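You operate a simulated robot arm through the tools that you are given. There is no shell and no other tool. Be economical: measure what you need, move in short steps, check, and stop when the job is done.

The job below is to be done with a simulated two-armed robot. You get a single attempt, and the scene is never put back.

TASK
Clamp the batten's raised end down with the yellow-handled clamp and ease the orange-handled one from red to green.
Fine: the yellow-handled clamp stands on the side deck; it goes on the pad. Both end green; no dents. Leave the other clamps and pads.

It is judged by the outcome, as a careful person would: the job done as asked, and still so three seconds after it is handed in. It fails if anything else is knocked over, pushed out of place, dropped, spilled or broken.

THE ROBOT
Two 7-joint arms with two-finger parallel grippers on one trunk, on a base that drives. Base frame: it is fixed to the floor where the robot stands at the start and does not move with it; the origin is under the middle of the robot, x ahead of it, y to its left, z up; the surface under the hand at the start is at about z = 800. Units: mm, degrees, N and s.
The left shoulder is at the start at [60, 189, 1228], the right one opposite. With the tool pointing down near the work surface each hand reaches from about 100 to 620 mm from the robot's upright axis, wherever it stands, measured 20 degrees to its own side. Places, roughly: brown pad [-2500, 2750, 500]; brown pad (5x5x2 cm) [700, 800, 800]; brown-handled clamp [-2250, 3500, 1000]; c-clamp [1000, -1750, 750]; cream-handled clamp [-2250, 3750, 1000]. Payload 3.43 kg a hand.
Tool frame (each hand has its own): the origin (TCP) lies between the finger pads and is the grasp point; the fingertips stand 30 mm ahead of it; z points along the fingers, y is the line along which they close. Largest opening 94 mm; finger width 28, thickness 10; the body of the gripper, 50 by 96 mm, starts 55 mm behind the TCP.
Orientation is that of the tool frame in the base frame, as a unit quaternion [w, x, y, z]. With the fingers straight down and closing along the base's y, the tool's x points along the base's -x, its y along +y and its z along -z.

THE INTERFACE
- The arms move only by the tool apply_moves. It takes "left_targets", "right_targets" or both (then of equal length, played together; a hand with none holds still); each is a list of rows, each a list of 7 numbers: the shift along the base's x, y, z in units of 25 mm (1.0 is 25 mm), then the turn, a rotation vector about the base's x, y, z in units of 4 degrees (1.0 is 4 degrees), then the gripper command, from -1 (fully open) to 1 (shut), values between in proportion. In form: [[dx, dy, dz, wx, wy, wz, jaw], ...]. A call has 1 to 10 rows; each row shifts and turns the commanded pose from where the row before left it. A call with a number of a shift or a turn outside -1 to 1 is refused whole. Rows are played at 5 a second. More than 50 mm and 8.6 degrees between two rows, or a gripper value outside its range, and nothing of the call is played. Where a pose cannot be reached the arm comes as near as it can. A force on the tool above 40 N (or 10 N above the force at the start of the call, whichever is more), or a blocked arm, ends the call early, and 0.2 s more pass. The fingers move at their own pace (about 153 mm/s each) and stop on an object; they squeeze with about 26 N. The grip force told is the motor's: it shows also when the fingers shut on nothing. Time passes only in rows, and 0.2 s behind the last, so rows that do not move let the fingers close. It gives the time, the measured TCP pose, the force on the tool (base axes), the opening and the grip force at its end, in the units of the frame above (readings bear some noise), with the torque about the TCP (base axes, N m) and any sound that the robot's microphone picked up, and new pictures: "views" is both (left out), scene, wrist or none (wrist: the cameras of the hands that moved).
- Cameras (640 x 400 px; columns grow to the right, rows downward): "scene" is now at [0.4, -13.3, 1758.2]; the picture's right is [-0.16, -0.99, 0.00], its down [-0.89, 0.15, -0.43] and it looks along [0.42, -0.07, -0.90] (base axes); focal length 293 px, centre (320, 200). "left" rides on the left gripper at [76, -14, -102] in its tool frame; the picture's right is [0.18, 0.98, 0.00], its down [-0.75, 0.14, -0.64] and it looks along [-0.63, 0.12, 0.77] (tool axes); focal length 243 px, centre (320, 200). "right" rides on the right gripper at [76, 14, -102] in its tool frame; the picture's right is [-0.18, 0.98, 0.00], its down [-0.75, -0.14, -0.64] and it looks along [-0.63, -0.12, 0.77] (tool axes); focal length 243 px, centre (320, 200). There is no depth. A picture from a camera that has moved, and an enlarged one, comes with that camera's place and axes in the base frame and with its lens.
- lift_body(by): slides the trunk up (or, below 0, down) by that many mm; the arms and the scene camera ride with it, the base frame stays. It gives what a move gives, with no picture.
- steer(legs): drives the robot by 1 to 6 legs, each [ahead, left, turn to the left] in mm, mm and degrees, along the robot's own axes; the way and the turn of a leg run together, so that a leg with both is an arc; at most 1500 mm and 180 degrees a leg. The arms and the cameras ride along, it lands a little off, and it stops where it bumps. It gives what a move gives, and a new picture of the scene camera.
- head_to(pan, tilt): turns the head with the scene camera to pan (to the left, within 86 degrees either way) and tilt (down, from -29 to 69), counted from straight ahead of the robot. It gives what a move gives, and a new picture of the scene camera.
- enlarge(camera, box): a new picture of the part [left, top, right, bottom] of that camera's present view, enlarged. It takes no simulated time.
- sign_off(): hands the job in; it is judged then, once.

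Go step by step. Nothing tells you exact positions but the pictures and the camera data: compare them with the known pose of the tool, close in by small moves and look again before you grip or let go. The budget is 120 turns and 260 pictures, counting those below and the enlarged ones. Unless the task says otherwise, let go and move clear before handing in, and close with one line.

The tools are called after "Request:" as name(argument=value, ...) on one line, values as JSON. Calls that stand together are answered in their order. apply_moves: Moves the arms, as the interface text tells. Its arguments: {"type":"object","properties":{"left_targets":{"type":"array","items":{"type":"array","items":{"type":"number"}}},"right_targets":{"type":"array","items":{"type":"array","items":{"type":"number"}}},"views":{"type":"string","enum":["both","scene","wrist","none"]}},"required":[]} The other tools are called the same way: lift_body (by) slides the trunk up or down; steer (legs) drives the base; head_to (pan, tilt) turns the head that bears the scene camera; enlarge (camera, box) takes an enlarged picture of a part of a camera's view; sign_off () hands the job in.

At the start:

```text
time: 0.0
left_tool_pos: [369.8, 265.3, 1142.6]
left_orientation: [0.0, 0.0, 1.0, 0.0]
left_ft_force: [0.4, -0.6, -0.2]
left_torque: [-0.02, -0.02, 0.02]
left_gripper_width: 94.0
left_gripper_force: 0.1
right_tool_pos: [341.5, -69.9, 1167.5]
right_orientation: [0.0, -0.001, 1.0, 0.0]
right_ft_force: [-0.1, -0.6, 1.6]
right_torque: [0.02, 0.03, 0.02]
right_gripper_width: 94.1
right_gripper_force: 0.2
trunk travel left (down, up): [-900.0, 90.0]
robot x, y, heading: [0.0, -2.4, -0.2]
head pan, tilt: [-9.3, 64.7]
```

scene: 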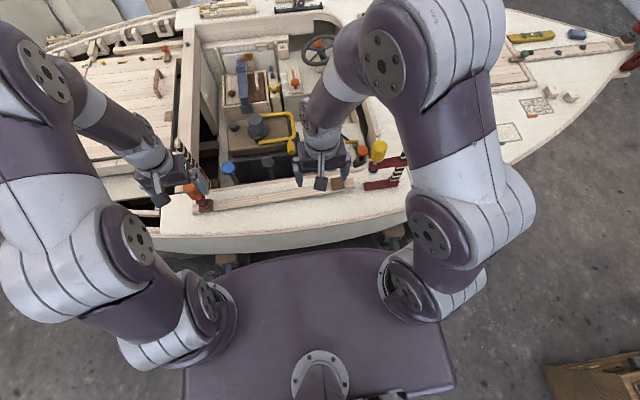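
right: 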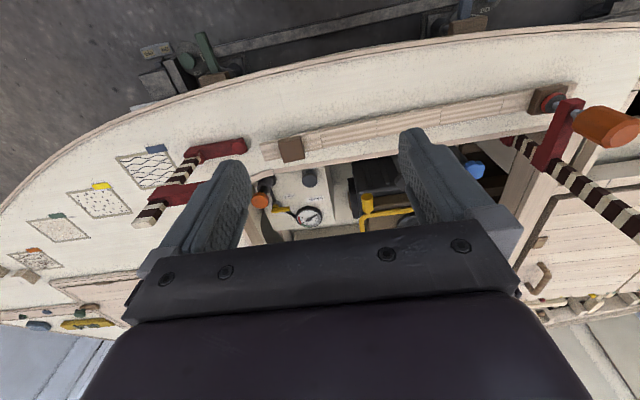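
left: 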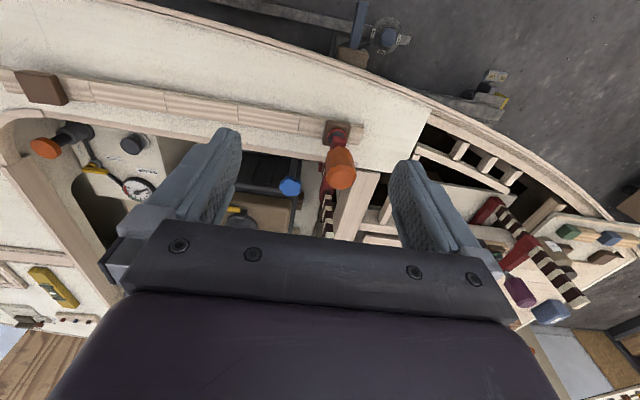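

I see a boat deck with a batten along the near side, an orange-handled clamp at its left end, a brown pad at its right end, and a yellow-handled clamp further right. I'll look closer first.

Request:
enlarge(camera="scene", box=[300, 100, 460, 200])

Request:
enlarge(camera="right", box=[100, 80, 340, 230])

Request:
enlarge(camera="left", box=[280, 90, 440, 190])

Request:
enlarge(camera="right", box=[480, 60, 640, 160])

```text
4.00 times, centred on (380, 150) of scene
camera zoom: at [0.4, -13.3, 1758.2], right [-0.16, -0.99, 0.0], down [-0.89, 0.15, -0.43], along [0.42, -0.07, -0.9], focal length 1173 px, centre (80, 400)
```

zoom: 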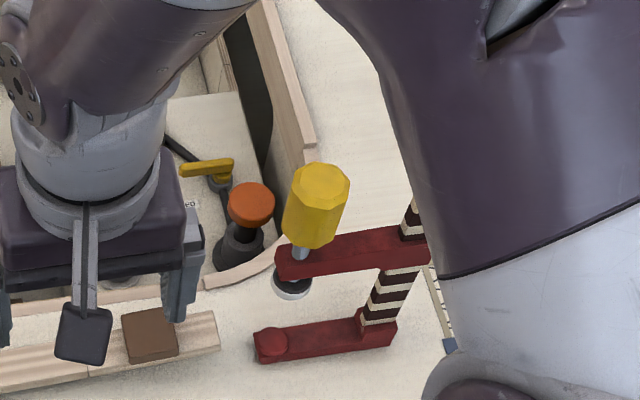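

```text
2.67 times, centred on (220, 155) of right
camera zoom: at [266.4, -56.0, 1270.5], right [0.18, 0.98, 0.0], down [0.75, -0.14, 0.64], along [0.63, -0.12, -0.77], focal length 647 px, centre (587, 320)
```

zoom: 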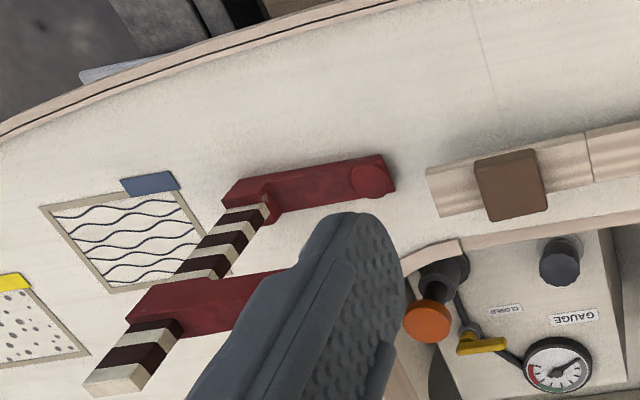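

```text
4.00 times, centred on (360, 140) of left
camera zoom: at [294.4, 251.6, 1244.9], right [-0.18, 0.98, 0.0], down [0.75, 0.14, 0.64], along [0.63, 0.12, -0.77], focal length 970 px, centre (160, 440)
```

zoom: 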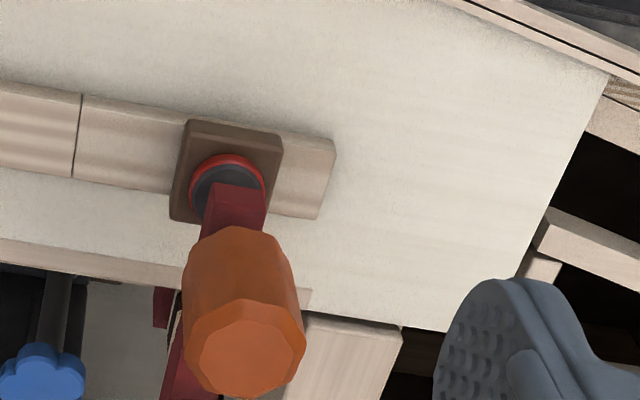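

```text
4.00 times, centred on (560, 110) of right
camera zoom: at [266.4, -56.0, 1270.5], right [0.18, 0.98, 0.0], down [0.75, -0.14, 0.64], along [0.63, -0.12, -0.77], focal length 970 px, centre (-640, 560)
```

zoom: 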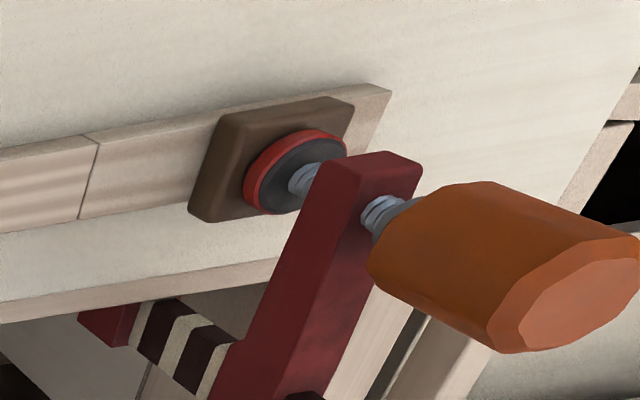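

The yellow clamp stands upright near [470,-268], jaws pointing to +y, with its bar at y≈-369. The pad is at about [487,-158,830], and the cockpit edge runs at x≈550. I'll shift the right hand aside and up to see into the cockpit.

Request:
apply_moves(right_targets=[[-0.5, -1, 0.5, 0, 0, 0, -1], [-0.5, -1, 0.5, 0, 0, 0, -1], [-0.5, -1, 0.5, 0, 0, 0, -1], [-0.5, -1, 0.5, 0, 0, 0, -1], [0, -1, 0, 0, 0, 0, -1], [0, -1, 0, 0, 0, 0, -1], [0, -1, 0, 0, 0, 0, -1], [0, -1, 0, 0, 0, 0, -1], [0, -1, 0, 0, 0, 0, -1], [0, -1, 0, 0, 0, 0, -1]])

Request:
head_to(pan=-12, tilt=55)

Request:
enlarge(camera="scene", box=[200, 130, 440, 280])

```text
time: 2.2
left_tool_pos: [369.4, 264.5, 1144.0]
left_orientation: [-0.001, -0.001, 1.0, 0.0]
left_ft_force: [-1.1, 0.4, 0.2]
left_torque: [0.03, 0.0, 0.0]
left_gripper_width: 94.2
left_gripper_force: 0.2
right_tool_pos: [294.1, -320.9, 1215.3]
right_orientation: [0.0, 0.001, 1.0, 0.0]
right_ft_force: [-0.3, -0.6, 0.3]
right_torque: [0.01, 0.01, -0.03]
right_gripper_width: 93.9
right_gripper_force: 0.0
trunk travel left (down, up): [-900.0, 90.0]
robot x, y, heading: [1.0, 0.4, 0.0]
head pan, tilt: [-9.3, 64.7]
camera scene: at [0.4, -14.5, 1758.1], right [-0.16, -0.99, 0.0], down [-0.89, 0.15, -0.43], along [0.42, -0.07, -0.9], focal length 293 px, centre (320, 200)
camera right: at [216.7, -307.4, 1319.6], right [0.18, 0.98, 0.0], down [0.75, -0.14, 0.64], along [0.63, -0.12, -0.77], focal length 243 px, centre (320, 200)
```

scene: 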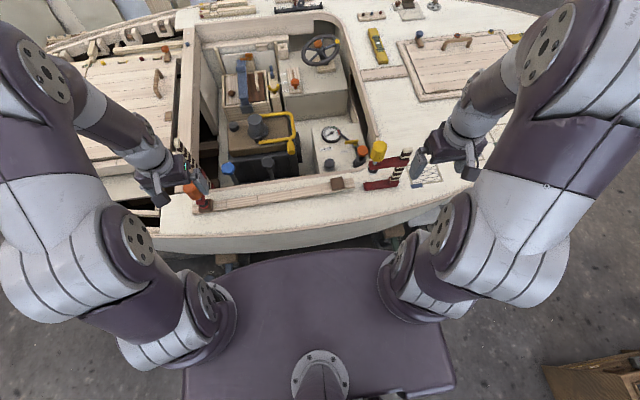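
right: 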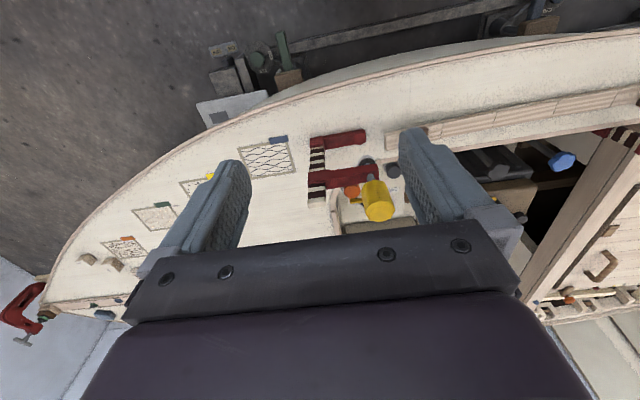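

```text
time: 2.9
left_tool_pos: [370.2, 265.0, 1142.5]
left_orientation: [0.0, -0.001, 1.0, 0.001]
left_ft_force: [-0.1, -0.2, 0.0]
left_torque: [0.02, -0.02, 0.0]
left_gripper_width: 94.2
left_gripper_force: 0.1
right_tool_pos: [291.5, -318.4, 1215.6]
right_orientation: [0.0, 0.0, 1.0, 0.0]
right_ft_force: [-1.4, -0.4, 0.8]
right_torque: [0.01, 0.02, -0.01]
right_gripper_width: 94.1
right_gripper_force: 0.0
trunk travel left (down, up): [-900.0, 90.0]
robot x, y, heading: [1.2, -2.1, -0.0]
head pan, tilt: [-12.0, 55.0]
camera scene: at [10.5, -18.6, 1769.4], right [-0.21, -0.98, 0.0], down [-0.8, 0.17, -0.57], along [0.56, -0.12, -0.82], focal length 293 px, centre (320, 200)
```

scene: 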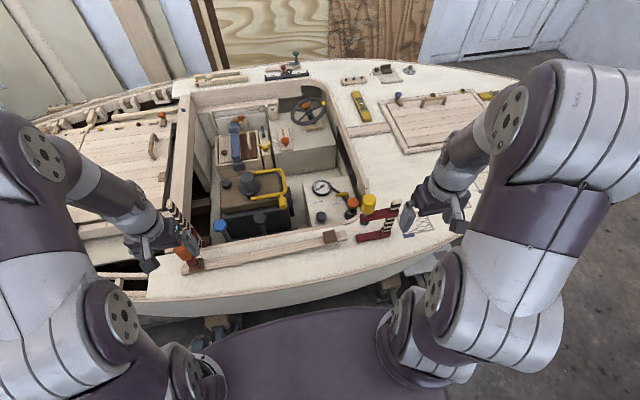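

```text
2.67 times, centred on (320, 205) of scene
camera zoom: at [10.5, -18.6, 1769.4], right [-0.21, -0.98, 0.0], down [-0.8, 0.17, -0.57], along [0.56, -0.12, -0.82], focal length 782 px, centre (320, 187)
```

zoom: 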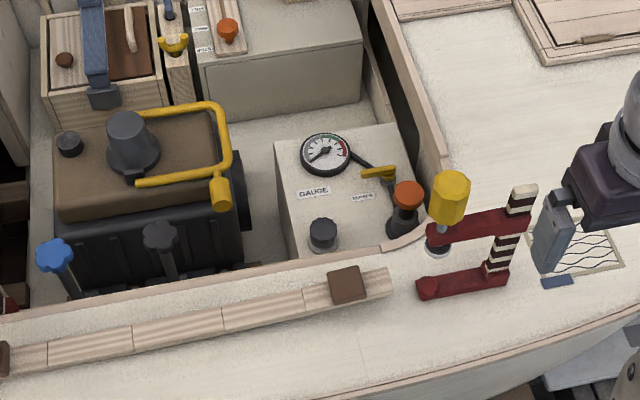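

Cockpit console sits well below the deck (knob tops ≈ z 690), so the lower jaw has room. I'll inspect the yellow clamp and the orange clamp up close.

Request:
enlarge(camera="right", box=[260, 110, 420, 230])

Request:
enlarge(camera="scene", box=[330, 180, 430, 260])

Request:
enlarge(camera="scene", box=[140, 190, 240, 280])

```text
3.33 times, centred on (340, 170) of right
camera zoom: at [216.8, -306.0, 1319.8], right [0.18, 0.98, 0.0], down [0.75, -0.14, 0.64], along [0.63, -0.12, -0.77], focal length 809 px, centre (253, 300)
```

zoom: 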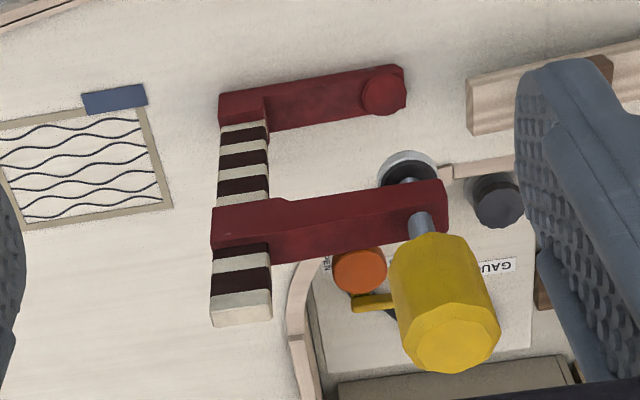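

```text
5.00 times, centred on (380, 220) of scene
camera zoom: at [10.5, -18.6, 1769.4], right [-0.21, -0.98, 0.0], down [-0.8, 0.17, -0.57], along [0.56, -0.12, -0.82], focal length 1467 px, centre (20, 100)
```

zoom: 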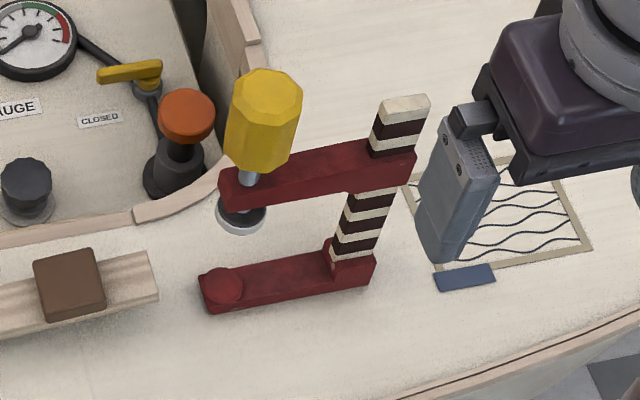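

```text
4.44 times, centred on (190, 235) of scene
camera zoom: at [10.5, -18.6, 1769.4], right [-0.21, -0.98, 0.0], down [-0.8, 0.17, -0.57], along [0.56, -0.12, -0.82], focal length 1304 px, centre (898, 44)
```

zoom: 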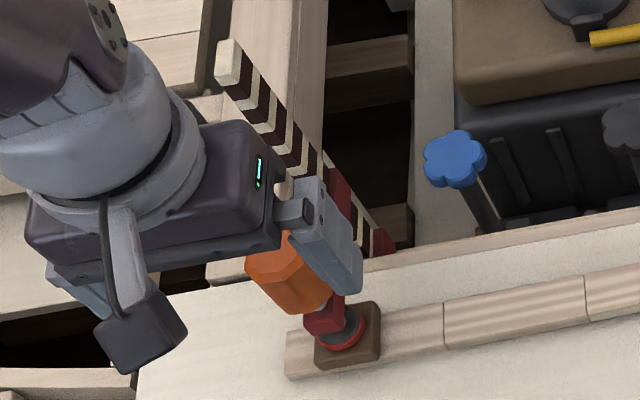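

The clamp's bar top sticks up above its arm, so it can be gripped there from above. I'll check how much room the base has toward the hull before deciding on reach.

Request:
head_to(pan=-10, tilt=69)

Request:
enlarge(camera="scene", box=[180, 200, 420, 350])

```text
time: 3.7
left_tool_pos: [368.9, 265.2, 1142.8]
left_orientation: [0.0, 0.001, 1.0, 0.001]
left_ft_force: [-0.5, -0.3, -0.8]
left_torque: [0.02, -0.01, 0.03]
left_gripper_width: 93.8
left_gripper_force: 0.0
right_tool_pos: [293.4, -319.2, 1215.9]
right_orientation: [0.0, 0.0, 1.0, 0.001]
right_ft_force: [0.5, -0.1, -0.1]
right_torque: [-0.01, -0.02, -0.02]
right_gripper_width: 94.0
right_gripper_force: 0.1
trunk travel left (down, up): [-900.0, 90.0]
robot x, y, heading: [-0.2, 1.6, 0.3]
head pan, tilt: [-10.0, 68.8]
camera scene: at [-4.9, -13.1, 1754.0], right [-0.17, -0.98, 0.0], down [-0.92, 0.16, -0.36], along [0.36, -0.06, -0.93], focal length 293 px, centre (320, 200)
```

scene: 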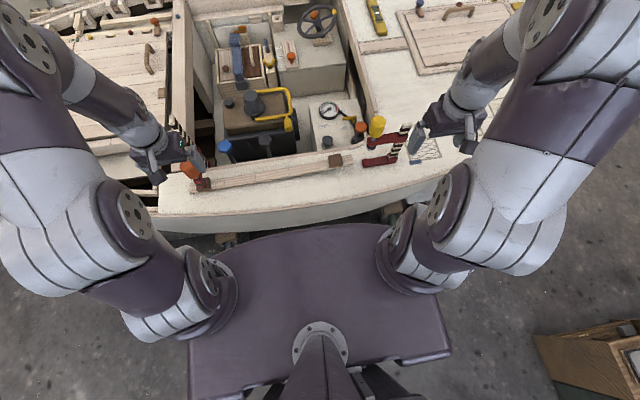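

```text
2.67 times, centred on (300, 275) of scene
camera zoom: at [-4.9, -13.1, 1754.0], right [-0.17, -0.98, 0.0], down [-0.92, 0.16, -0.36], along [0.36, -0.06, -0.93], focal length 782 px, centre (373, 0)
```

zoom: 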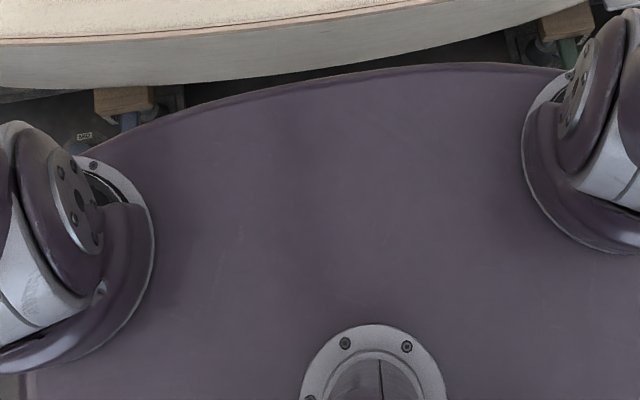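

The torso hides the base, so I'll avoid driving and test whether the right hand can reach above the final bar position ([595,-180]) with a 90° yaw in free air.

Request:
apply_moves(right_targets=[[1, 0.5, 0, 0, 0, 1, -1], [1, 0.5, 0, 0, 0, 1, -1], [1, 0.5, 0, 0, 0, 1, -1], [1, 0.5, 0, 0, 0, 1, -1], [1, 0.5, 0, 0, 0, 1, -1], [1, 0.5, 0, 0, 0, 1, -1], [1, 0.5, 0, 0, 0, 1, -1], [1, 0.5, 0, 0, 0, 1, -1], [1, 0.5, 0, 0, 0, 1, -1], [1, 0.5, 0, 0, 0, 1, -1]], views="none")

Request:
apply_moves(right_targets=[[0.4, 0.1, 0, 0, 0, 1, -1], [0.4, 0.1, 0, 0, 0, 1, -1], [0.4, 0.1, 0, 0, 0, 1, -1], [0.4, 0.1, 0, 0, 0, 1, -1], [0.4, 0.1, 0, 0, 0, 1, -1], [0, 0, -0.9, 0, 0, 1, -1], [0, 0, -0.9, 0, 0, 1, -1], [0, 0, -0.9, 0, 0, 1, -1], [0, 0, -0.9, 0, 0, 1, -1], [0, 0, -0.9, 0, 0, 1, -1]])

```text
time: 5.9
left_tool_pos: [371.6, 264.5, 1142.1]
left_orientation: [-0.001, 0.0, 1.0, 0.001]
left_ft_force: [1.2, 0.2, -0.1]
left_torque: [0.04, -0.01, 0.02]
left_gripper_width: 93.9
left_gripper_force: 0.0
right_tool_pos: [540.4, -191.9, 1213.3]
right_orientation: [-0.001, -0.344, 0.939, 0.001]
right_ft_force: [0.7, -0.1, -0.7]
right_torque: [-0.01, 0.0, 0.01]
right_gripper_width: 94.0
right_gripper_force: 0.0
right hand out of reach, approached as far as the arm can: row 10
trunk travel left (down, up): [-900.0, 90.0]
robot x, y, heading: [-2.9, -1.3, 0.2]
head pan, tilt: [-10.0, 68.8]
```

```text
time: 8.1
left_tool_pos: [371.2, 265.5, 1142.2]
left_orientation: [0.0, 0.0, 1.0, 0.0]
left_ft_force: [0.1, 0.2, -0.4]
left_torque: [-0.03, -0.01, 0.04]
left_gripper_width: 93.9
left_gripper_force: 0.1
right_tool_pos: [557.6, -180.8, 1075.5]
right_orientation: [0.001, -0.644, 0.765, 0.0]
right_ft_force: [0.3, -0.1, 0.3]
right_torque: [0.02, 0.03, 0.0]
right_gripper_width: 93.9
right_gripper_force: 0.1
right hand out of reach, approached as far as the arm can: row 1, 2, 3, 4, 5
trunk travel left (down, up): [-900.0, 90.0]
robot x, y, heading: [0.3, -0.6, 0.3]
head pan, tilt: [-10.0, 68.8]
camera scene: at [-4.1, -13.3, 1754.0], right [-0.17, -0.98, 0.0], down [-0.92, 0.16, -0.36], along [0.36, -0.06, -0.93], focal length 293 px, centre (320, 200)
camera right: at [531.3, -254.6, 1179.8], right [-0.94, 0.35, 0.0], down [0.27, 0.72, 0.64], along [0.22, 0.6, -0.77], focal length 243 px, centre (320, 200)
```

scene: 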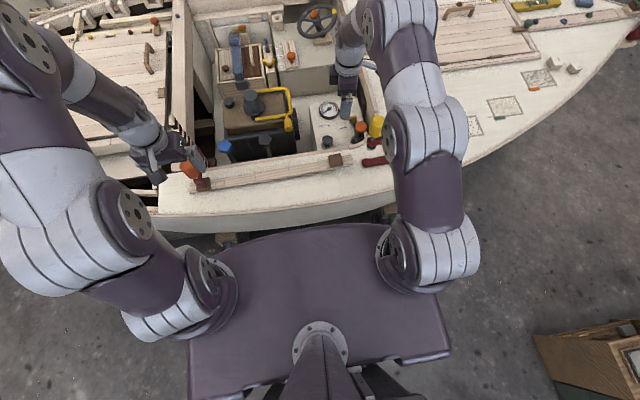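
right: 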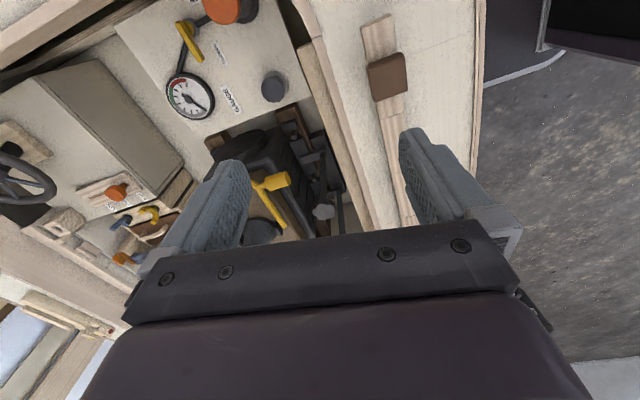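

Yaw works; reach is limited but better with the hand lower or the trunk raised. I'll use this view to measure the deck edge by the pad.

Request:
enlarge(camera="right", box=[240, 0, 480, 150])

Request:
lift_body(by=85)

```text
2.67 times, centred on (360, 75) of right
camera zoom: at [531.3, -254.6, 1179.8], right [-0.94, 0.35, 0.0], down [0.27, 0.72, 0.64], along [0.22, 0.6, -0.77], focal length 647 px, centre (213, 533)
```

zoom: 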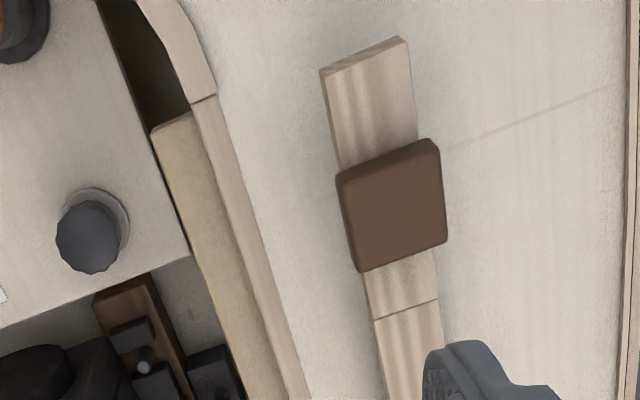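

```text
time: 9.3
left_tool_pos: [368.4, 265.1, 1228.0]
left_orientation: [0.0, 0.0, 1.0, 0.0]
left_ft_force: [-0.3, -0.3, 0.1]
left_torque: [0.01, 0.0, -0.03]
left_gripper_width: 94.1
left_gripper_force: 0.1
right_tool_pos: [557.1, -180.9, 1162.3]
right_orientation: [0.0, -0.643, 0.766, 0.0]
right_ft_force: [0.4, -0.2, -0.4]
right_torque: [0.02, -0.02, 0.01]
right_gripper_width: 93.8
right_gripper_force: 0.0
trunk travel left (down, up): [-985.0, 5.0]
robot x, y, heading: [-2.7, -0.7, -0.1]
head pan, tilt: [-10.0, 68.8]
```

The pad and trim are measured; there is a lower tan ledge inside the edge whose depth I need. I'll extend to x≈600 at lower height and look again.

Request:
apply_moves(right_targets=[[0, 0, -1, 0, 0, 0, -1], [0, 0, -1, 0, 0, 0, -1], [0.6, 0, -1, 0, 0, 0.5, -1], [0.6, 0, -0.5, 0, 0, 0.5, -1], [0.6, 0, 0, 0, 0, 0.5, -1], [0, 0, 0, 0, 0, 0.5, -1]], views="none")

Request:
enlarge(camera="right", box=[240, 0, 480, 150])

```text
time: 10.7
left_tool_pos: [369.2, 265.5, 1227.7]
left_orientation: [0.0, 0.0, 1.0, -0.001]
left_ft_force: [0.1, 0.3, -0.3]
left_torque: [0.02, 0.0, 0.02]
left_gripper_width: 94.0
left_gripper_force: 0.0
right_tool_pos: [603.9, -181.0, 1074.6]
right_orientation: [0.0, -0.695, 0.719, 0.0]
right_ft_force: [0.0, -0.2, 0.1]
right_torque: [0.02, 0.03, 0.0]
right_gripper_width: 94.0
right_gripper_force: 0.0
trunk travel left (down, up): [-985.0, 5.0]
robot x, y, heading: [-2.6, 0.7, 0.3]
head pan, tilt: [-10.0, 68.8]
```

```text
2.67 times, centred on (360, 75) of right
camera zoom: at [586.5, -257.2, 1178.1], right [-0.98, 0.22, 0.0], down [0.17, 0.75, 0.64], along [0.14, 0.63, -0.77], focal length 647 px, centre (213, 533)
```

zoom: 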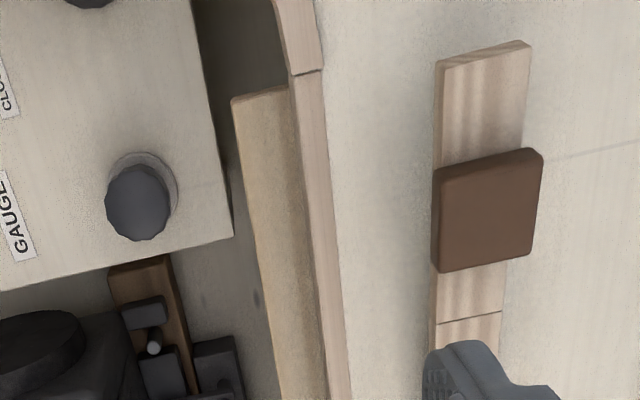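

Now I'll view the orange clamp in the same manner with the left hand (yaw −80°), to see how its lower jaw sits beneath the deck edge.

Request:
apply_moves(left_targets=[[0.5, 0.3, 0, 0, 0, -1, -1], [0.5, 0.3, 0, 0, 0, -1, -1], [0.5, 0.3, 0, 0, 0, -1, -1], [0.5, 0.3, 0, 0, 0, -1, -1], [0.5, 0.3, 0, 0, 0, -1, -1], [0.5, 0.3, 0, 0, 0, -1, -1], [0.5, 0.3, 0, 0, 0, -1, -1], [0.5, 0.3, 0, 0, 0, -1, -1], [0.5, 0.3, 0, 0, 0, -1, -1], [0.5, 0.3, 0, 0, 0, -1, -1]], views="none")

Request:
apply_moves(left_targets=[[0.4, 0, -0.6, 0, 0, -1, -1], [0.4, 0, -0.6, 0, 0, -1, -1], [0.4, 0, -0.6, 0, 0, -1, -1], [0.4, 0, -0.6, 0, 0, -1, -1], [0.4, 0, -0.6, 0, 0, -1, -1], [0.4, 0, -0.6, 0, 0, -1, -1], [0.4, 0, -0.6, 0, 0, -1, -1], [0.4, 0, -0.6, 0, 0, -1, -1], [0.4, 0, -0.6, 0, 0, -1, -1], [0.4, 0, -0.6, 0, 0, -1, -1]], views="wrist")

```text
time: 12.9
left_tool_pos: [496.8, 340.5, 1226.1]
left_orientation: [0.0, 0.343, 0.939, 0.0]
left_ft_force: [0.4, 0.0, -0.8]
left_torque: [0.01, -0.01, -0.01]
left_gripper_width: 93.9
left_gripper_force: 0.0
right_tool_pos: [602.7, -179.9, 1073.3]
right_orientation: [-0.001, -0.695, 0.719, 0.0]
right_ft_force: [0.6, -0.2, 0.0]
right_torque: [-0.03, -0.04, -0.02]
right_gripper_width: 94.0
right_gripper_force: 0.1
trunk travel left (down, up): [-985.0, 5.0]
robot x, y, heading: [0.0, -0.4, 0.1]
head pan, tilt: [-10.0, 68.8]
```

```text
time: 15.1
left_tool_pos: [595.0, 339.5, 1077.9]
left_orientation: [0.0, 0.643, 0.766, 0.0]
left_ft_force: [-0.4, 0.2, 1.1]
left_torque: [0.01, 0.01, -0.01]
left_gripper_width: 94.0
left_gripper_force: 0.1
right_tool_pos: [604.2, -179.5, 1074.9]
right_orientation: [0.001, -0.695, 0.719, 0.0]
right_ft_force: [0.4, -0.1, 0.4]
right_torque: [0.01, 0.02, 0.02]
right_gripper_width: 94.0
right_gripper_force: 0.0
trunk travel left (down, up): [-985.0, 5.0]
robot x, y, heading: [-0.2, -3.3, -0.0]
head pan, tilt: [-10.0, 68.8]
camera left: at [569.8, 412.8, 1180.3], right [0.94, 0.35, 0.0], down [0.27, -0.72, 0.64], along [0.23, -0.6, -0.77], focal length 243 px, centre (320, 200)
```

left: 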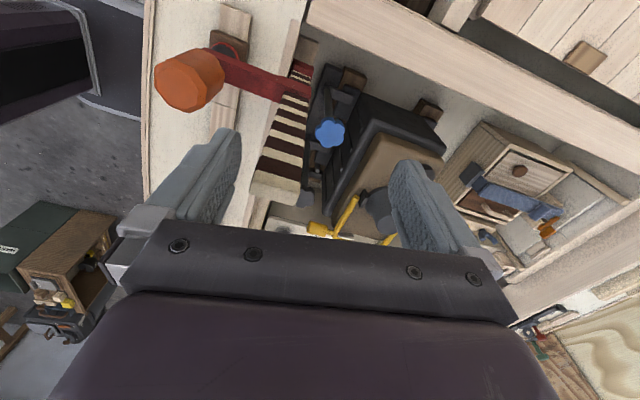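

Request:
enlarge(camera="left", box=[140, 0, 380, 200])

Request:
enlarge(camera="left", box=[220, 20, 340, 110])

```text
2.00 times, centred on (260, 100) of left
camera zoom: at [569.8, 412.8, 1180.3], right [0.94, 0.35, 0.0], down [0.27, -0.72, 0.64], along [0.23, -0.6, -0.77], focal length 485 px, centre (440, 400)
```

zoom: 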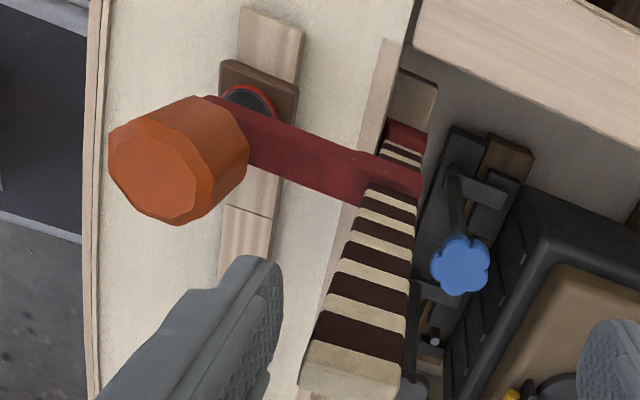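

```text
4.44 times, centred on (280, 65) of left
camera zoom: at [569.8, 412.8, 1180.3], right [0.94, 0.35, 0.0], down [0.27, -0.72, 0.64], along [0.23, -0.6, -0.77], focal length 1078 px, centre (498, 800)
```

zoom: 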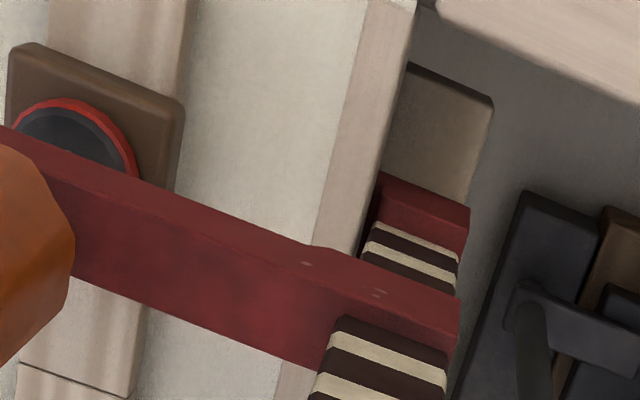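

The orange lower jaw sits above the ledge strip, directly beneath the deck edge, with its bar at x≈590. So the yellow one goes the same way. I'll retract both arms to neutral, then shift the base slightly forward and right for better reach.

Request:
apply_moves(left_targets=[[0, 0, 1, 0, 0, 0, -1], [0, 0, 1, 0, 0, 0, -1], [0, 0, 1, 0, 0, 1, -1], [0, 0, 1, 0, 0, 1, -1], [-0.5, 0, 1, 0, 0, 1, -1], [-1, -0.5, 0.5, 0, 0, 1, -1], [-1, -0.5, 0, 0, 0, 1, -1], [-1, -0.5, 0, 0, 0, 1, -1], [-1, -0.5, 0, 0, 0, 1, -1], [-1, -0.5, 0, 0, 0, 1, -1]], right_targets=[[0, 0, 1, 0, 0, -1, -1], [0, 0, 1, 0, 0, -1, -1], [0, 0, 1, 0, 0, -1, -1], [-0.5, -0.5, 0.6, 0, 0, -1, -1], [-1, -0.5, 0, 0, 0, -1, -1], [-1, -1, 0, 0, 0, -1, -1], [-1, -1, 0, 0, 0, -1, -1], [-1, -0.6, 0, 0, 0, -1, -1], [-1, -0.5, 0, 0, 0, -1, -1], [-1, -0.5, 0, 0, 0, -1, -1]], views="none")

Request:
apply_moves(left_targets=[[0, 0, 0, 0, 0, 1, -1], [0, 0, 0, 0, 0, 1, -1], [0, 0, 0, 0, 0, 1, -1], [0, 0, 0, 0, 0, 1, -1], [0, 0, 0, 0, 0, 1, -1], [0, 0, 0, 0, 0, 1, -1], [0, 0, 0, 0, 0, 1, -1], [0, 0, 0, 0, 0, 1, -1], [0, 0, 0, 0, 0, 1, -1], [0, 0, 0, 0, 0, 1, -1]], right_targets=[[-0.5, -0.5, 0, 0, 0, -1, -1], [-0.5, -0.5, 0, 0, 0, -1, -1], [0, 0, 0, 0, 0, -1, -1], [0, 0, 0, 0, 0, -1, -1], [0, 0, 0, 0, 0, -1, -1], [0, 0, 0, 0, 0, -1, -1], [0, 0, 0, 0, 0, -1, -1], [0, 0, 0, 0, 0, -1, -1], [0, 0, 0, 0, 0, -1, -1], [0, 0, 0, 0, 0, -1, -1]], views="none")

Request:
steer(legs=[[50, -40, 0]])

```text
time: 17.3
left_tool_pos: [448.1, 272.8, 1214.9]
left_orientation: [0.0, 0.406, 0.914, 0.001]
left_ft_force: [-0.6, -0.6, -0.4]
left_torque: [0.02, -0.01, -0.01]
left_gripper_width: 93.8
left_gripper_force: 0.0
left hand out of reach, approached as far as the arm can: row 4
right_tool_pos: [438.4, -294.9, 1164.5]
right_orientation: [0.001, -0.407, 0.914, 0.0]
right_ft_force: [0.4, -0.3, 0.2]
right_torque: [0.01, -0.04, 0.02]
right_gripper_width: 94.1
right_gripper_force: 0.0
trunk travel left (down, up): [-985.0, 5.0]
robot x, y, heading: [-0.9, 0.5, -0.2]
head pan, tilt: [-10.0, 68.8]
```

```text
time: 19.5
left_tool_pos: [449.6, 276.0, 1212.8]
left_orientation: [0.0, 0.068, 0.998, 0.001]
left_ft_force: [-0.2, 0.0, -0.2]
left_torque: [-0.01, -0.01, 0.01]
left_gripper_width: 94.1
left_gripper_force: 0.1
right_tool_pos: [415.3, -319.8, 1163.2]
right_orientation: [0.0, -0.068, 0.998, 0.0]
right_ft_force: [0.7, -0.1, 0.5]
right_torque: [0.02, 0.01, -0.03]
right_gripper_width: 94.0
right_gripper_force: 0.0
trunk travel left (down, up): [-985.0, 5.0]
robot x, y, heading: [-0.3, 0.2, 0.1]
head pan, tilt: [-10.0, 68.8]
```

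```text
time: 20.5
left_tool_pos: [491.9, 241.2, 1213.8]
left_orientation: [0.002, 0.07, 0.998, -0.002]
left_ft_force: [0.0, 1.2, -1.3]
left_torque: [-0.04, -0.02, 0.02]
left_gripper_width: 93.8
left_gripper_force: 0.1
right_tool_pos: [459.0, -356.4, 1169.3]
right_orientation: [0.003, -0.069, 0.998, -0.002]
right_ft_force: [-0.3, 0.8, 0.1]
right_torque: [-0.03, -0.04, -0.02]
right_gripper_width: 93.9
right_gripper_force: 0.0
trunk travel left (down, up): [-985.0, 5.0]
robot x, y, heading: [47.8, -39.4, 0.1]
head pan, tilt: [-10.0, 68.8]
camera scene: at [34.8, -45.1, 1839.0], right [-0.17, -0.98, 0.0], down [-0.92, 0.16, -0.37], along [0.36, -0.07, -0.93], focal length 293 px, centre (320, 200)
```

scene: 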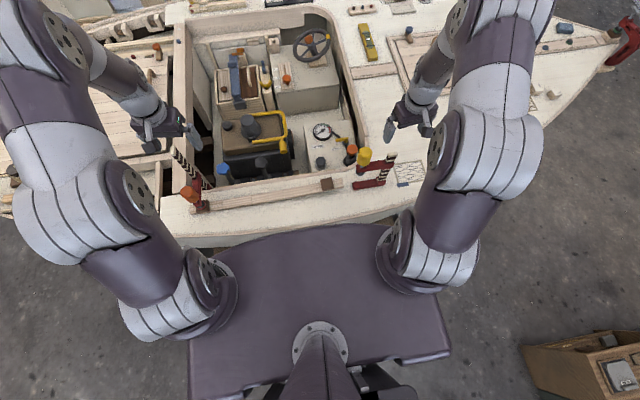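

Base moved as asked. The right hand is now over the clamp's bar; I'll straighten the yaw and look.

Request:
apply_moves(right_targets=[[0, 0, -0.5, 0, 0, -1, -1], [0, 0, -0.5, 0, 0, -1, -1], [0, 0, -1, 0, 0, 0, -1]], views="wrist")

Request:
enlarge(camera="scene", box=[330, 120, 430, 200])

```text
time: 21.3
left_tool_pos: [501.3, 235.6, 1212.3]
left_orientation: [0.0, 0.07, 0.998, 0.0]
left_ft_force: [0.3, -0.2, -1.1]
left_torque: [0.0, 0.07, 0.01]
left_gripper_width: 93.9
left_gripper_force: 0.0
right_tool_pos: [467.4, -362.4, 1112.9]
right_orientation: [0.0, 0.0, 1.0, 0.001]
right_ft_force: [0.9, -0.6, -0.9]
right_torque: [-0.01, 0.02, 0.0]
right_gripper_width: 93.9
right_gripper_force: 0.2
trunk travel left (down, up): [-985.0, 5.0]
robot x, y, heading: [51.6, -40.8, -0.0]
head pan, tilt: [-10.0, 68.8]
camera right: at [391.3, -348.5, 1216.9], right [0.18, 0.98, 0.0], down [0.75, -0.14, 0.64], along [0.63, -0.12, -0.77], focal length 243 px, centre (320, 200)
```

right: 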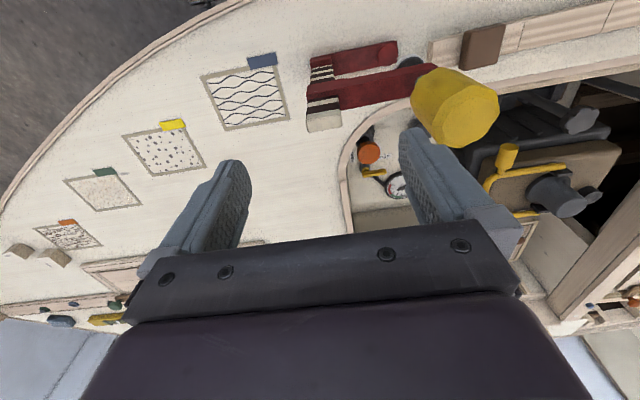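

```text
5.00 times, centred on (380, 160) of scene
camera zoom: at [47.8, -55.0, 1839.0], right [-0.17, -0.98, 0.0], down [-0.92, 0.16, -0.36], along [0.35, -0.06, -0.93], focal length 1467 px, centre (20, 400)
```

zoom: 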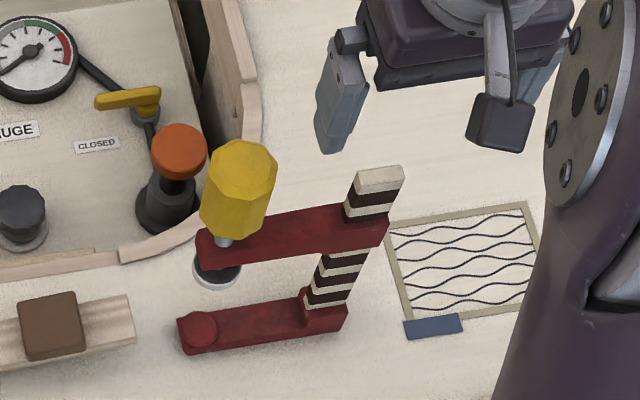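

Bar top triangulates to [466,-360,1022], right under the TCP. I'll lower with jaws partly closed.

Request:
apply_moves(right_targets=[[0, 0, -1, 0, 0, 0, -0.3], [0, 0.08, -1, 0, 0, 0, -0.3], [0, 0, -1, 0, 0, 0, -0.3], [0, 0, -0.8, 0, 0, 0, -0.3], [0, 0, -0.7, 0, 0, 0, -0.3]], views="wrist")

Request:
enlarge(camera="scene", box=[330, 120, 430, 200])

```text
time: 22.5
left_tool_pos: [500.7, 235.3, 1212.4]
left_orientation: [-0.001, 0.071, 0.998, 0.0]
left_ft_force: [-0.9, -0.4, -0.7]
left_torque: [0.01, 0.02, 0.02]
left_gripper_width: 93.9
left_gripper_force: 0.2
right_tool_pos: [466.3, -358.8, 1001.2]
right_orientation: [0.001, 0.0, 1.0, 0.0]
right_ft_force: [0.2, 0.2, -0.2]
right_torque: [0.01, 0.02, 0.01]
right_gripper_width: 61.3
right_gripper_force: 0.0
trunk travel left (down, up): [-985.0, 5.0]
robot x, y, heading: [51.3, -41.4, 0.2]
head pan, tilt: [-10.0, 68.8]
camera right: at [389.0, -345.6, 1104.7], right [0.18, 0.98, 0.0], down [0.75, -0.14, 0.64], along [0.63, -0.12, -0.77], focal length 243 px, centre (320, 200)
```

right: 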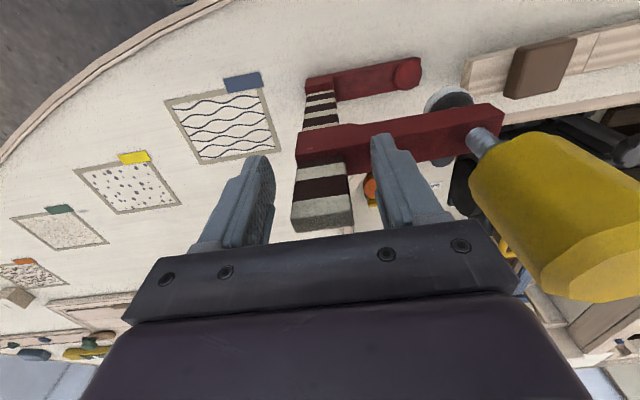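

```text
5.00 times, centred on (380, 160) of scene
camera zoom: at [45.5, -53.4, 1839.0], right [-0.17, -0.98, 0.0], down [-0.92, 0.16, -0.36], along [0.36, -0.06, -0.93], focal length 1467 px, centre (20, 400)
```

zoom: 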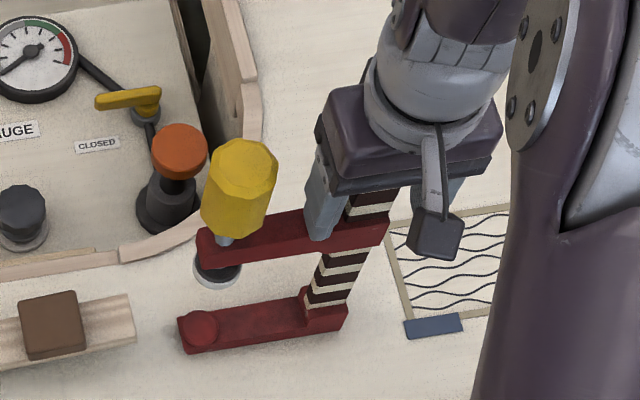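

Fingertips are level with the top of the arm and straddle the bar. I'll raise a hair and close.

Request:
apply_moves(right_targets=[[0, 0, 0.12, 0, 0, 0, -0.3], [0, 0, 0, 0, 0, 0, 0.2], [0, 0, 0, 0, 0, 0, 1], [0, 0, 0, 0, 0, 0, 1], [0, 0, 0, 0, 0, 0, 1]], views="wrist")

```text
time: 23.7
left_tool_pos: [499.1, 236.7, 1212.7]
left_orientation: [0.0, 0.069, 0.998, -0.001]
left_ft_force: [-0.6, 0.0, 0.0]
left_torque: [-0.03, -0.05, 0.02]
left_gripper_width: 94.0
left_gripper_force: 0.0
right_tool_pos: [464.1, -359.1, 1004.2]
right_orientation: [0.0, 0.0, 1.0, 0.001]
right_ft_force: [-0.1, -1.0, 3.5]
right_torque: [-0.01, 0.06, 0.02]
right_gripper_width: 34.1
right_gripper_force: 25.8
trunk travel left (down, up): [-985.0, 5.0]
robot x, y, heading: [51.0, -38.6, -0.0]
head pan, tilt: [-10.0, 68.8]
camera right: at [388.8, -345.3, 1108.4], right [0.18, 0.98, 0.0], down [0.75, -0.14, 0.64], along [0.63, -0.12, -0.77], focal length 243 px, centre (320, 200)
```

right: 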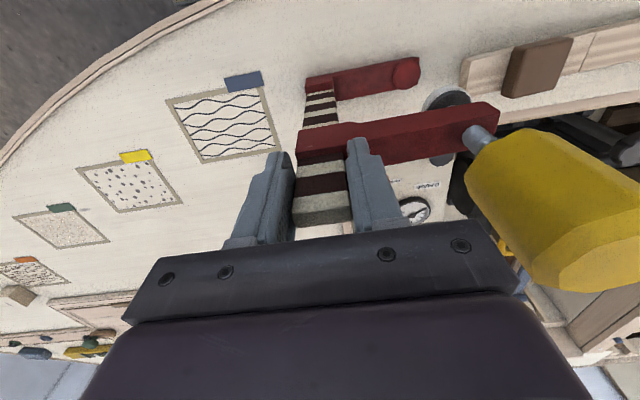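

Gripped (34 mm). Lifting a little to check hold and weight.

Request:
apply_moves(right_targets=[[0, 0, 0.3, 0, 0, 0, 1], [0, 0, 0.5, 0, 0, 0, 1], [0, 0, 0.6, 0, 0, 0, 1], [0, 0, 0, 0, 0, 0, 1]], views="wrist")

Request:
enlarge(camera="scene", box=[330, 120, 430, 200])

```text
time: 24.7
left_tool_pos: [499.6, 236.0, 1213.5]
left_orientation: [0.0, 0.069, 0.998, 0.001]
left_ft_force: [-0.1, 0.1, 0.6]
left_torque: [0.02, -0.01, 0.01]
left_gripper_width: 93.9
left_gripper_force: 0.1
right_tool_pos: [466.1, -358.7, 1039.6]
right_orientation: [-0.001, 0.0, 1.0, -0.001]
right_ft_force: [-0.5, 0.4, -5.1]
right_torque: [-0.22, 0.05, 0.05]
right_gripper_width: 33.9
right_gripper_force: 26.3
trunk travel left (down, up): [-985.0, 5.0]
robot x, y, heading: [48.0, -35.7, 0.1]
head pan, tilt: [-10.0, 68.8]
camera right: at [389.3, -346.3, 1143.5], right [0.18, 0.98, 0.0], down [0.75, -0.14, 0.64], along [0.63, -0.12, -0.77], focal length 243 px, centre (320, 200)
```

right: 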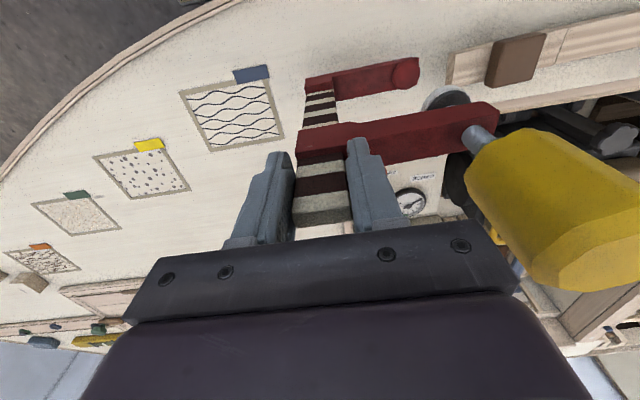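

```text
5.00 times, centred on (380, 160) of scene
camera zoom: at [45.6, -53.4, 1839.0], right [-0.17, -0.98, 0.0], down [-0.92, 0.16, -0.36], along [0.36, -0.06, -0.93], focal length 1467 px, centre (20, 400)
```

zoom: 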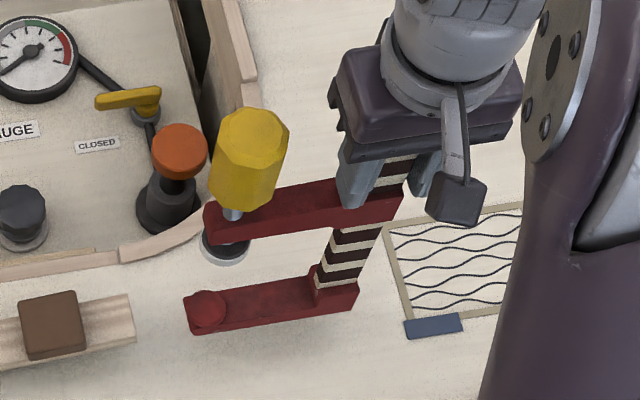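

The clamp is rigidly held (~0.5 kg). Bottom is ≈204 mm below the TCP. Now raise and carry it over the cockpit with jaws still parallel to the edge.

Request:
apply_moves(right_targets=[[0, 0, 0.8, 0, 0, 0, 1], [0.2, 0.4, 0.8, 0, 0, 0, 1], [0.9, 0.9, 0, 0, 0, 0, 1], [0.9, 0.9, 0, 0, 0, 0, 1], [0.9, 0.9, 0, 0, 0, 0, 1], [0.9, 0.9, 0, 0, 0, 0, 1], [0.9, 0.9, 0, 0, 0, 0, 1], [0.8, 0.9, 0, 0, 0, 0, 1], [0, 0.7, 0, 0, 0, 0, 1]])

Request:
enlarge(camera="scene", box=[280, 80, 440, 200])

```text
time: 26.7
left_tool_pos: [500.6, 237.5, 1211.9]
left_orientation: [-0.001, 0.07, 0.998, 0.0]
left_ft_force: [-0.6, -0.6, -0.6]
left_torque: [0.01, 0.02, 0.04]
left_gripper_width: 94.0
left_gripper_force: 0.1
right_tool_pos: [602.9, -194.9, 1078.1]
right_orientation: [-0.001, 0.0, 1.0, 0.001]
right_ft_force: [0.3, -0.4, -6.3]
right_torque: [-0.19, 0.04, -0.02]
right_gripper_width: 34.0
right_gripper_force: 25.9
trunk travel left (down, up): [-985.0, 5.0]
robot x, y, heading: [48.9, -43.1, -0.1]
head pan, tilt: [-10.0, 68.8]
camera scene: at [45.1, -52.0, 1839.0], right [-0.17, -0.98, 0.0], down [-0.92, 0.16, -0.36], along [0.36, -0.06, -0.93], focal length 293 px, centre (320, 200)
camera right: at [527.3, -181.4, 1182.7], right [0.18, 0.98, 0.0], down [0.75, -0.14, 0.64], along [0.63, -0.12, -0.77], focal length 243 px, centre (320, 200)
```

scene: 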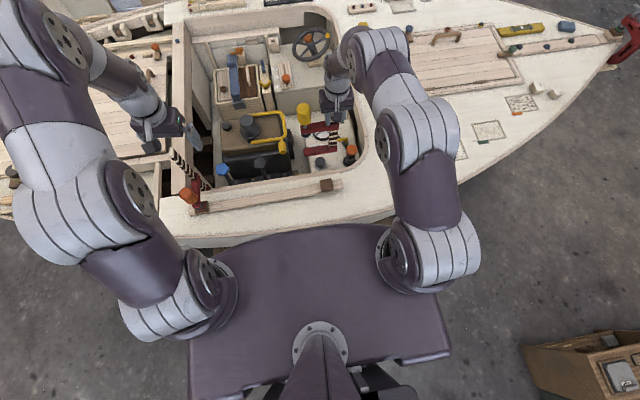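
right: 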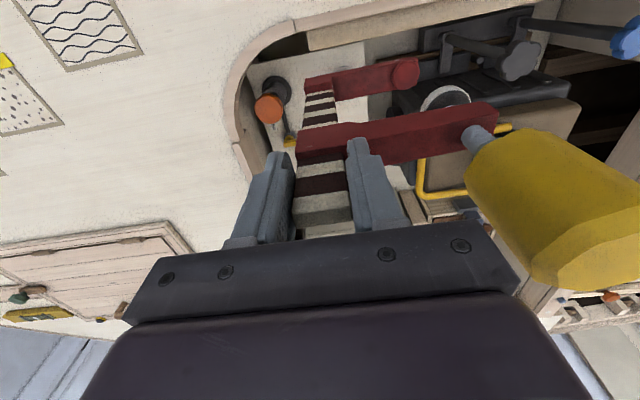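

```text
3.33 times, centred on (360, 140) of scene
camera zoom: at [45.1, -52.0, 1839.0], right [-0.17, -0.98, 0.0], down [-0.92, 0.16, -0.36], along [0.36, -0.06, -0.93], focal length 978 px, centre (187, 400)
```

zoom: 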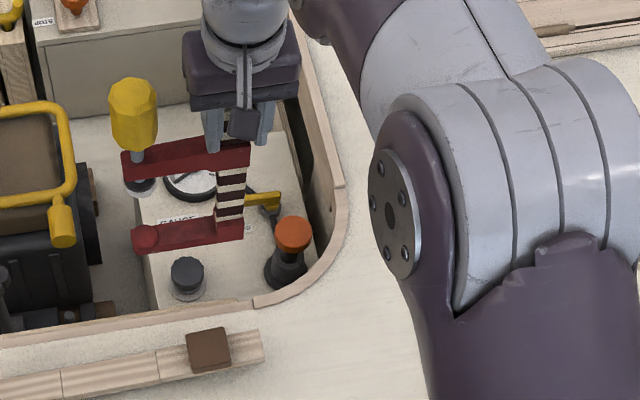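

Good view: jaws ~100 mm apart, throat ~95 mm, pad re-triangulates to about [475,-152,855]. The vertical fit is tight, so I'll bring the left wrist camera to look sideways at the deck edge before inserting.

Request:
apply_moves(left_targets=[[0, -0.8, 0, 0, 0, -1, -1], [0, -0.8, 0, 0, 0, -1, -1], [0, -0.8, 0, 0, 0, -1, -1], [0.4, -0.8, -0.5, 0, 0, -1, -1], [0.4, -0.8, -0.5, 0, 0, -1, -1], [0.5, -0.7, -1, 0, 0, -1, -1], [0.5, -0.6, -1, 0, 0, -1, -1], [0.5, -0.5, -1, 0, 0, -1, -1], [0.5, -0.5, -1, 0, 0, -1, -1], [0.5, -0.5, -1, 0, 0, -1, -1]], views="none")

Request:
apply_moves(left_targets=[[0.4, 0, -0.5, 0, 0, -1, -1], [0.4, 0, -0.5, 0, 0, -1, -1], [0.4, 0, -0.5, 0, 0, -1, -1], [0.4, 0, -0.5, 0, 0, -1, -1], [0, 0, -0.5, 0, 0, -1, -1], [0, 0, -0.5, 0, 0, -1, -1], [0, 0, -0.5, 0, 0, -1, -1], [0, 0, -0.5, 0, 0, -1, -1], [0, 0, -0.5, 0, 0, -1, -1], [0, 0, -0.5, 0, 0, -1, -1]], views="wrist")

```text
time: 28.9
left_tool_pos: [585.0, 67.0, 1063.0]
left_orientation: [0.0, 0.407, 0.913, 0.0]
left_ft_force: [0.2, -0.5, 0.2]
left_torque: [-0.02, 0.01, 0.04]
left_gripper_width: 94.0
left_gripper_force: 0.0
right_tool_pos: [602.9, -195.3, 1077.4]
right_orientation: [-0.001, 0.001, 1.0, 0.0]
right_ft_force: [-0.5, 0.0, -4.7]
right_torque: [-0.17, 0.04, -0.01]
right_gripper_width: 34.1
right_gripper_force: 25.8
trunk travel left (down, up): [-985.0, 5.0]
robot x, y, heading: [54.9, -40.1, -0.0]
head pan, tilt: [-10.0, 68.8]
```

```text
time: 31.1
left_tool_pos: [622.7, 66.1, 937.0]
left_orientation: [-0.001, 0.694, 0.72, -0.001]
left_ft_force: [1.0, 0.0, -0.1]
left_torque: [0.01, -0.03, 0.0]
left_gripper_width: 94.0
left_gripper_force: 0.1
right_tool_pos: [602.9, -195.9, 1078.7]
right_orientation: [-0.001, 0.001, 1.0, -0.001]
right_ft_force: [0.4, -0.2, -4.8]
right_torque: [-0.2, 0.02, 0.03]
right_gripper_width: 34.3
right_gripper_force: 25.7
trunk travel left (down, up): [-985.0, 5.0]
robot x, y, heading: [46.8, -39.8, 0.1]
head pan, tilt: [-10.0, 68.8]
camera left: at [607.4, 142.8, 1039.9], right [0.98, 0.22, 0.0], down [0.17, -0.75, 0.64], along [0.14, -0.63, -0.77], focal length 243 px, centre (320, 200)
```

left: 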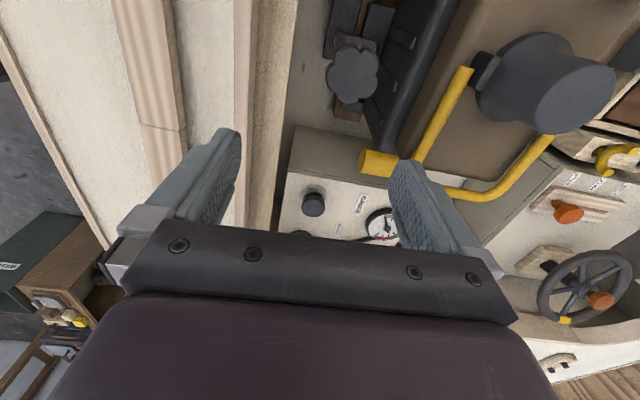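

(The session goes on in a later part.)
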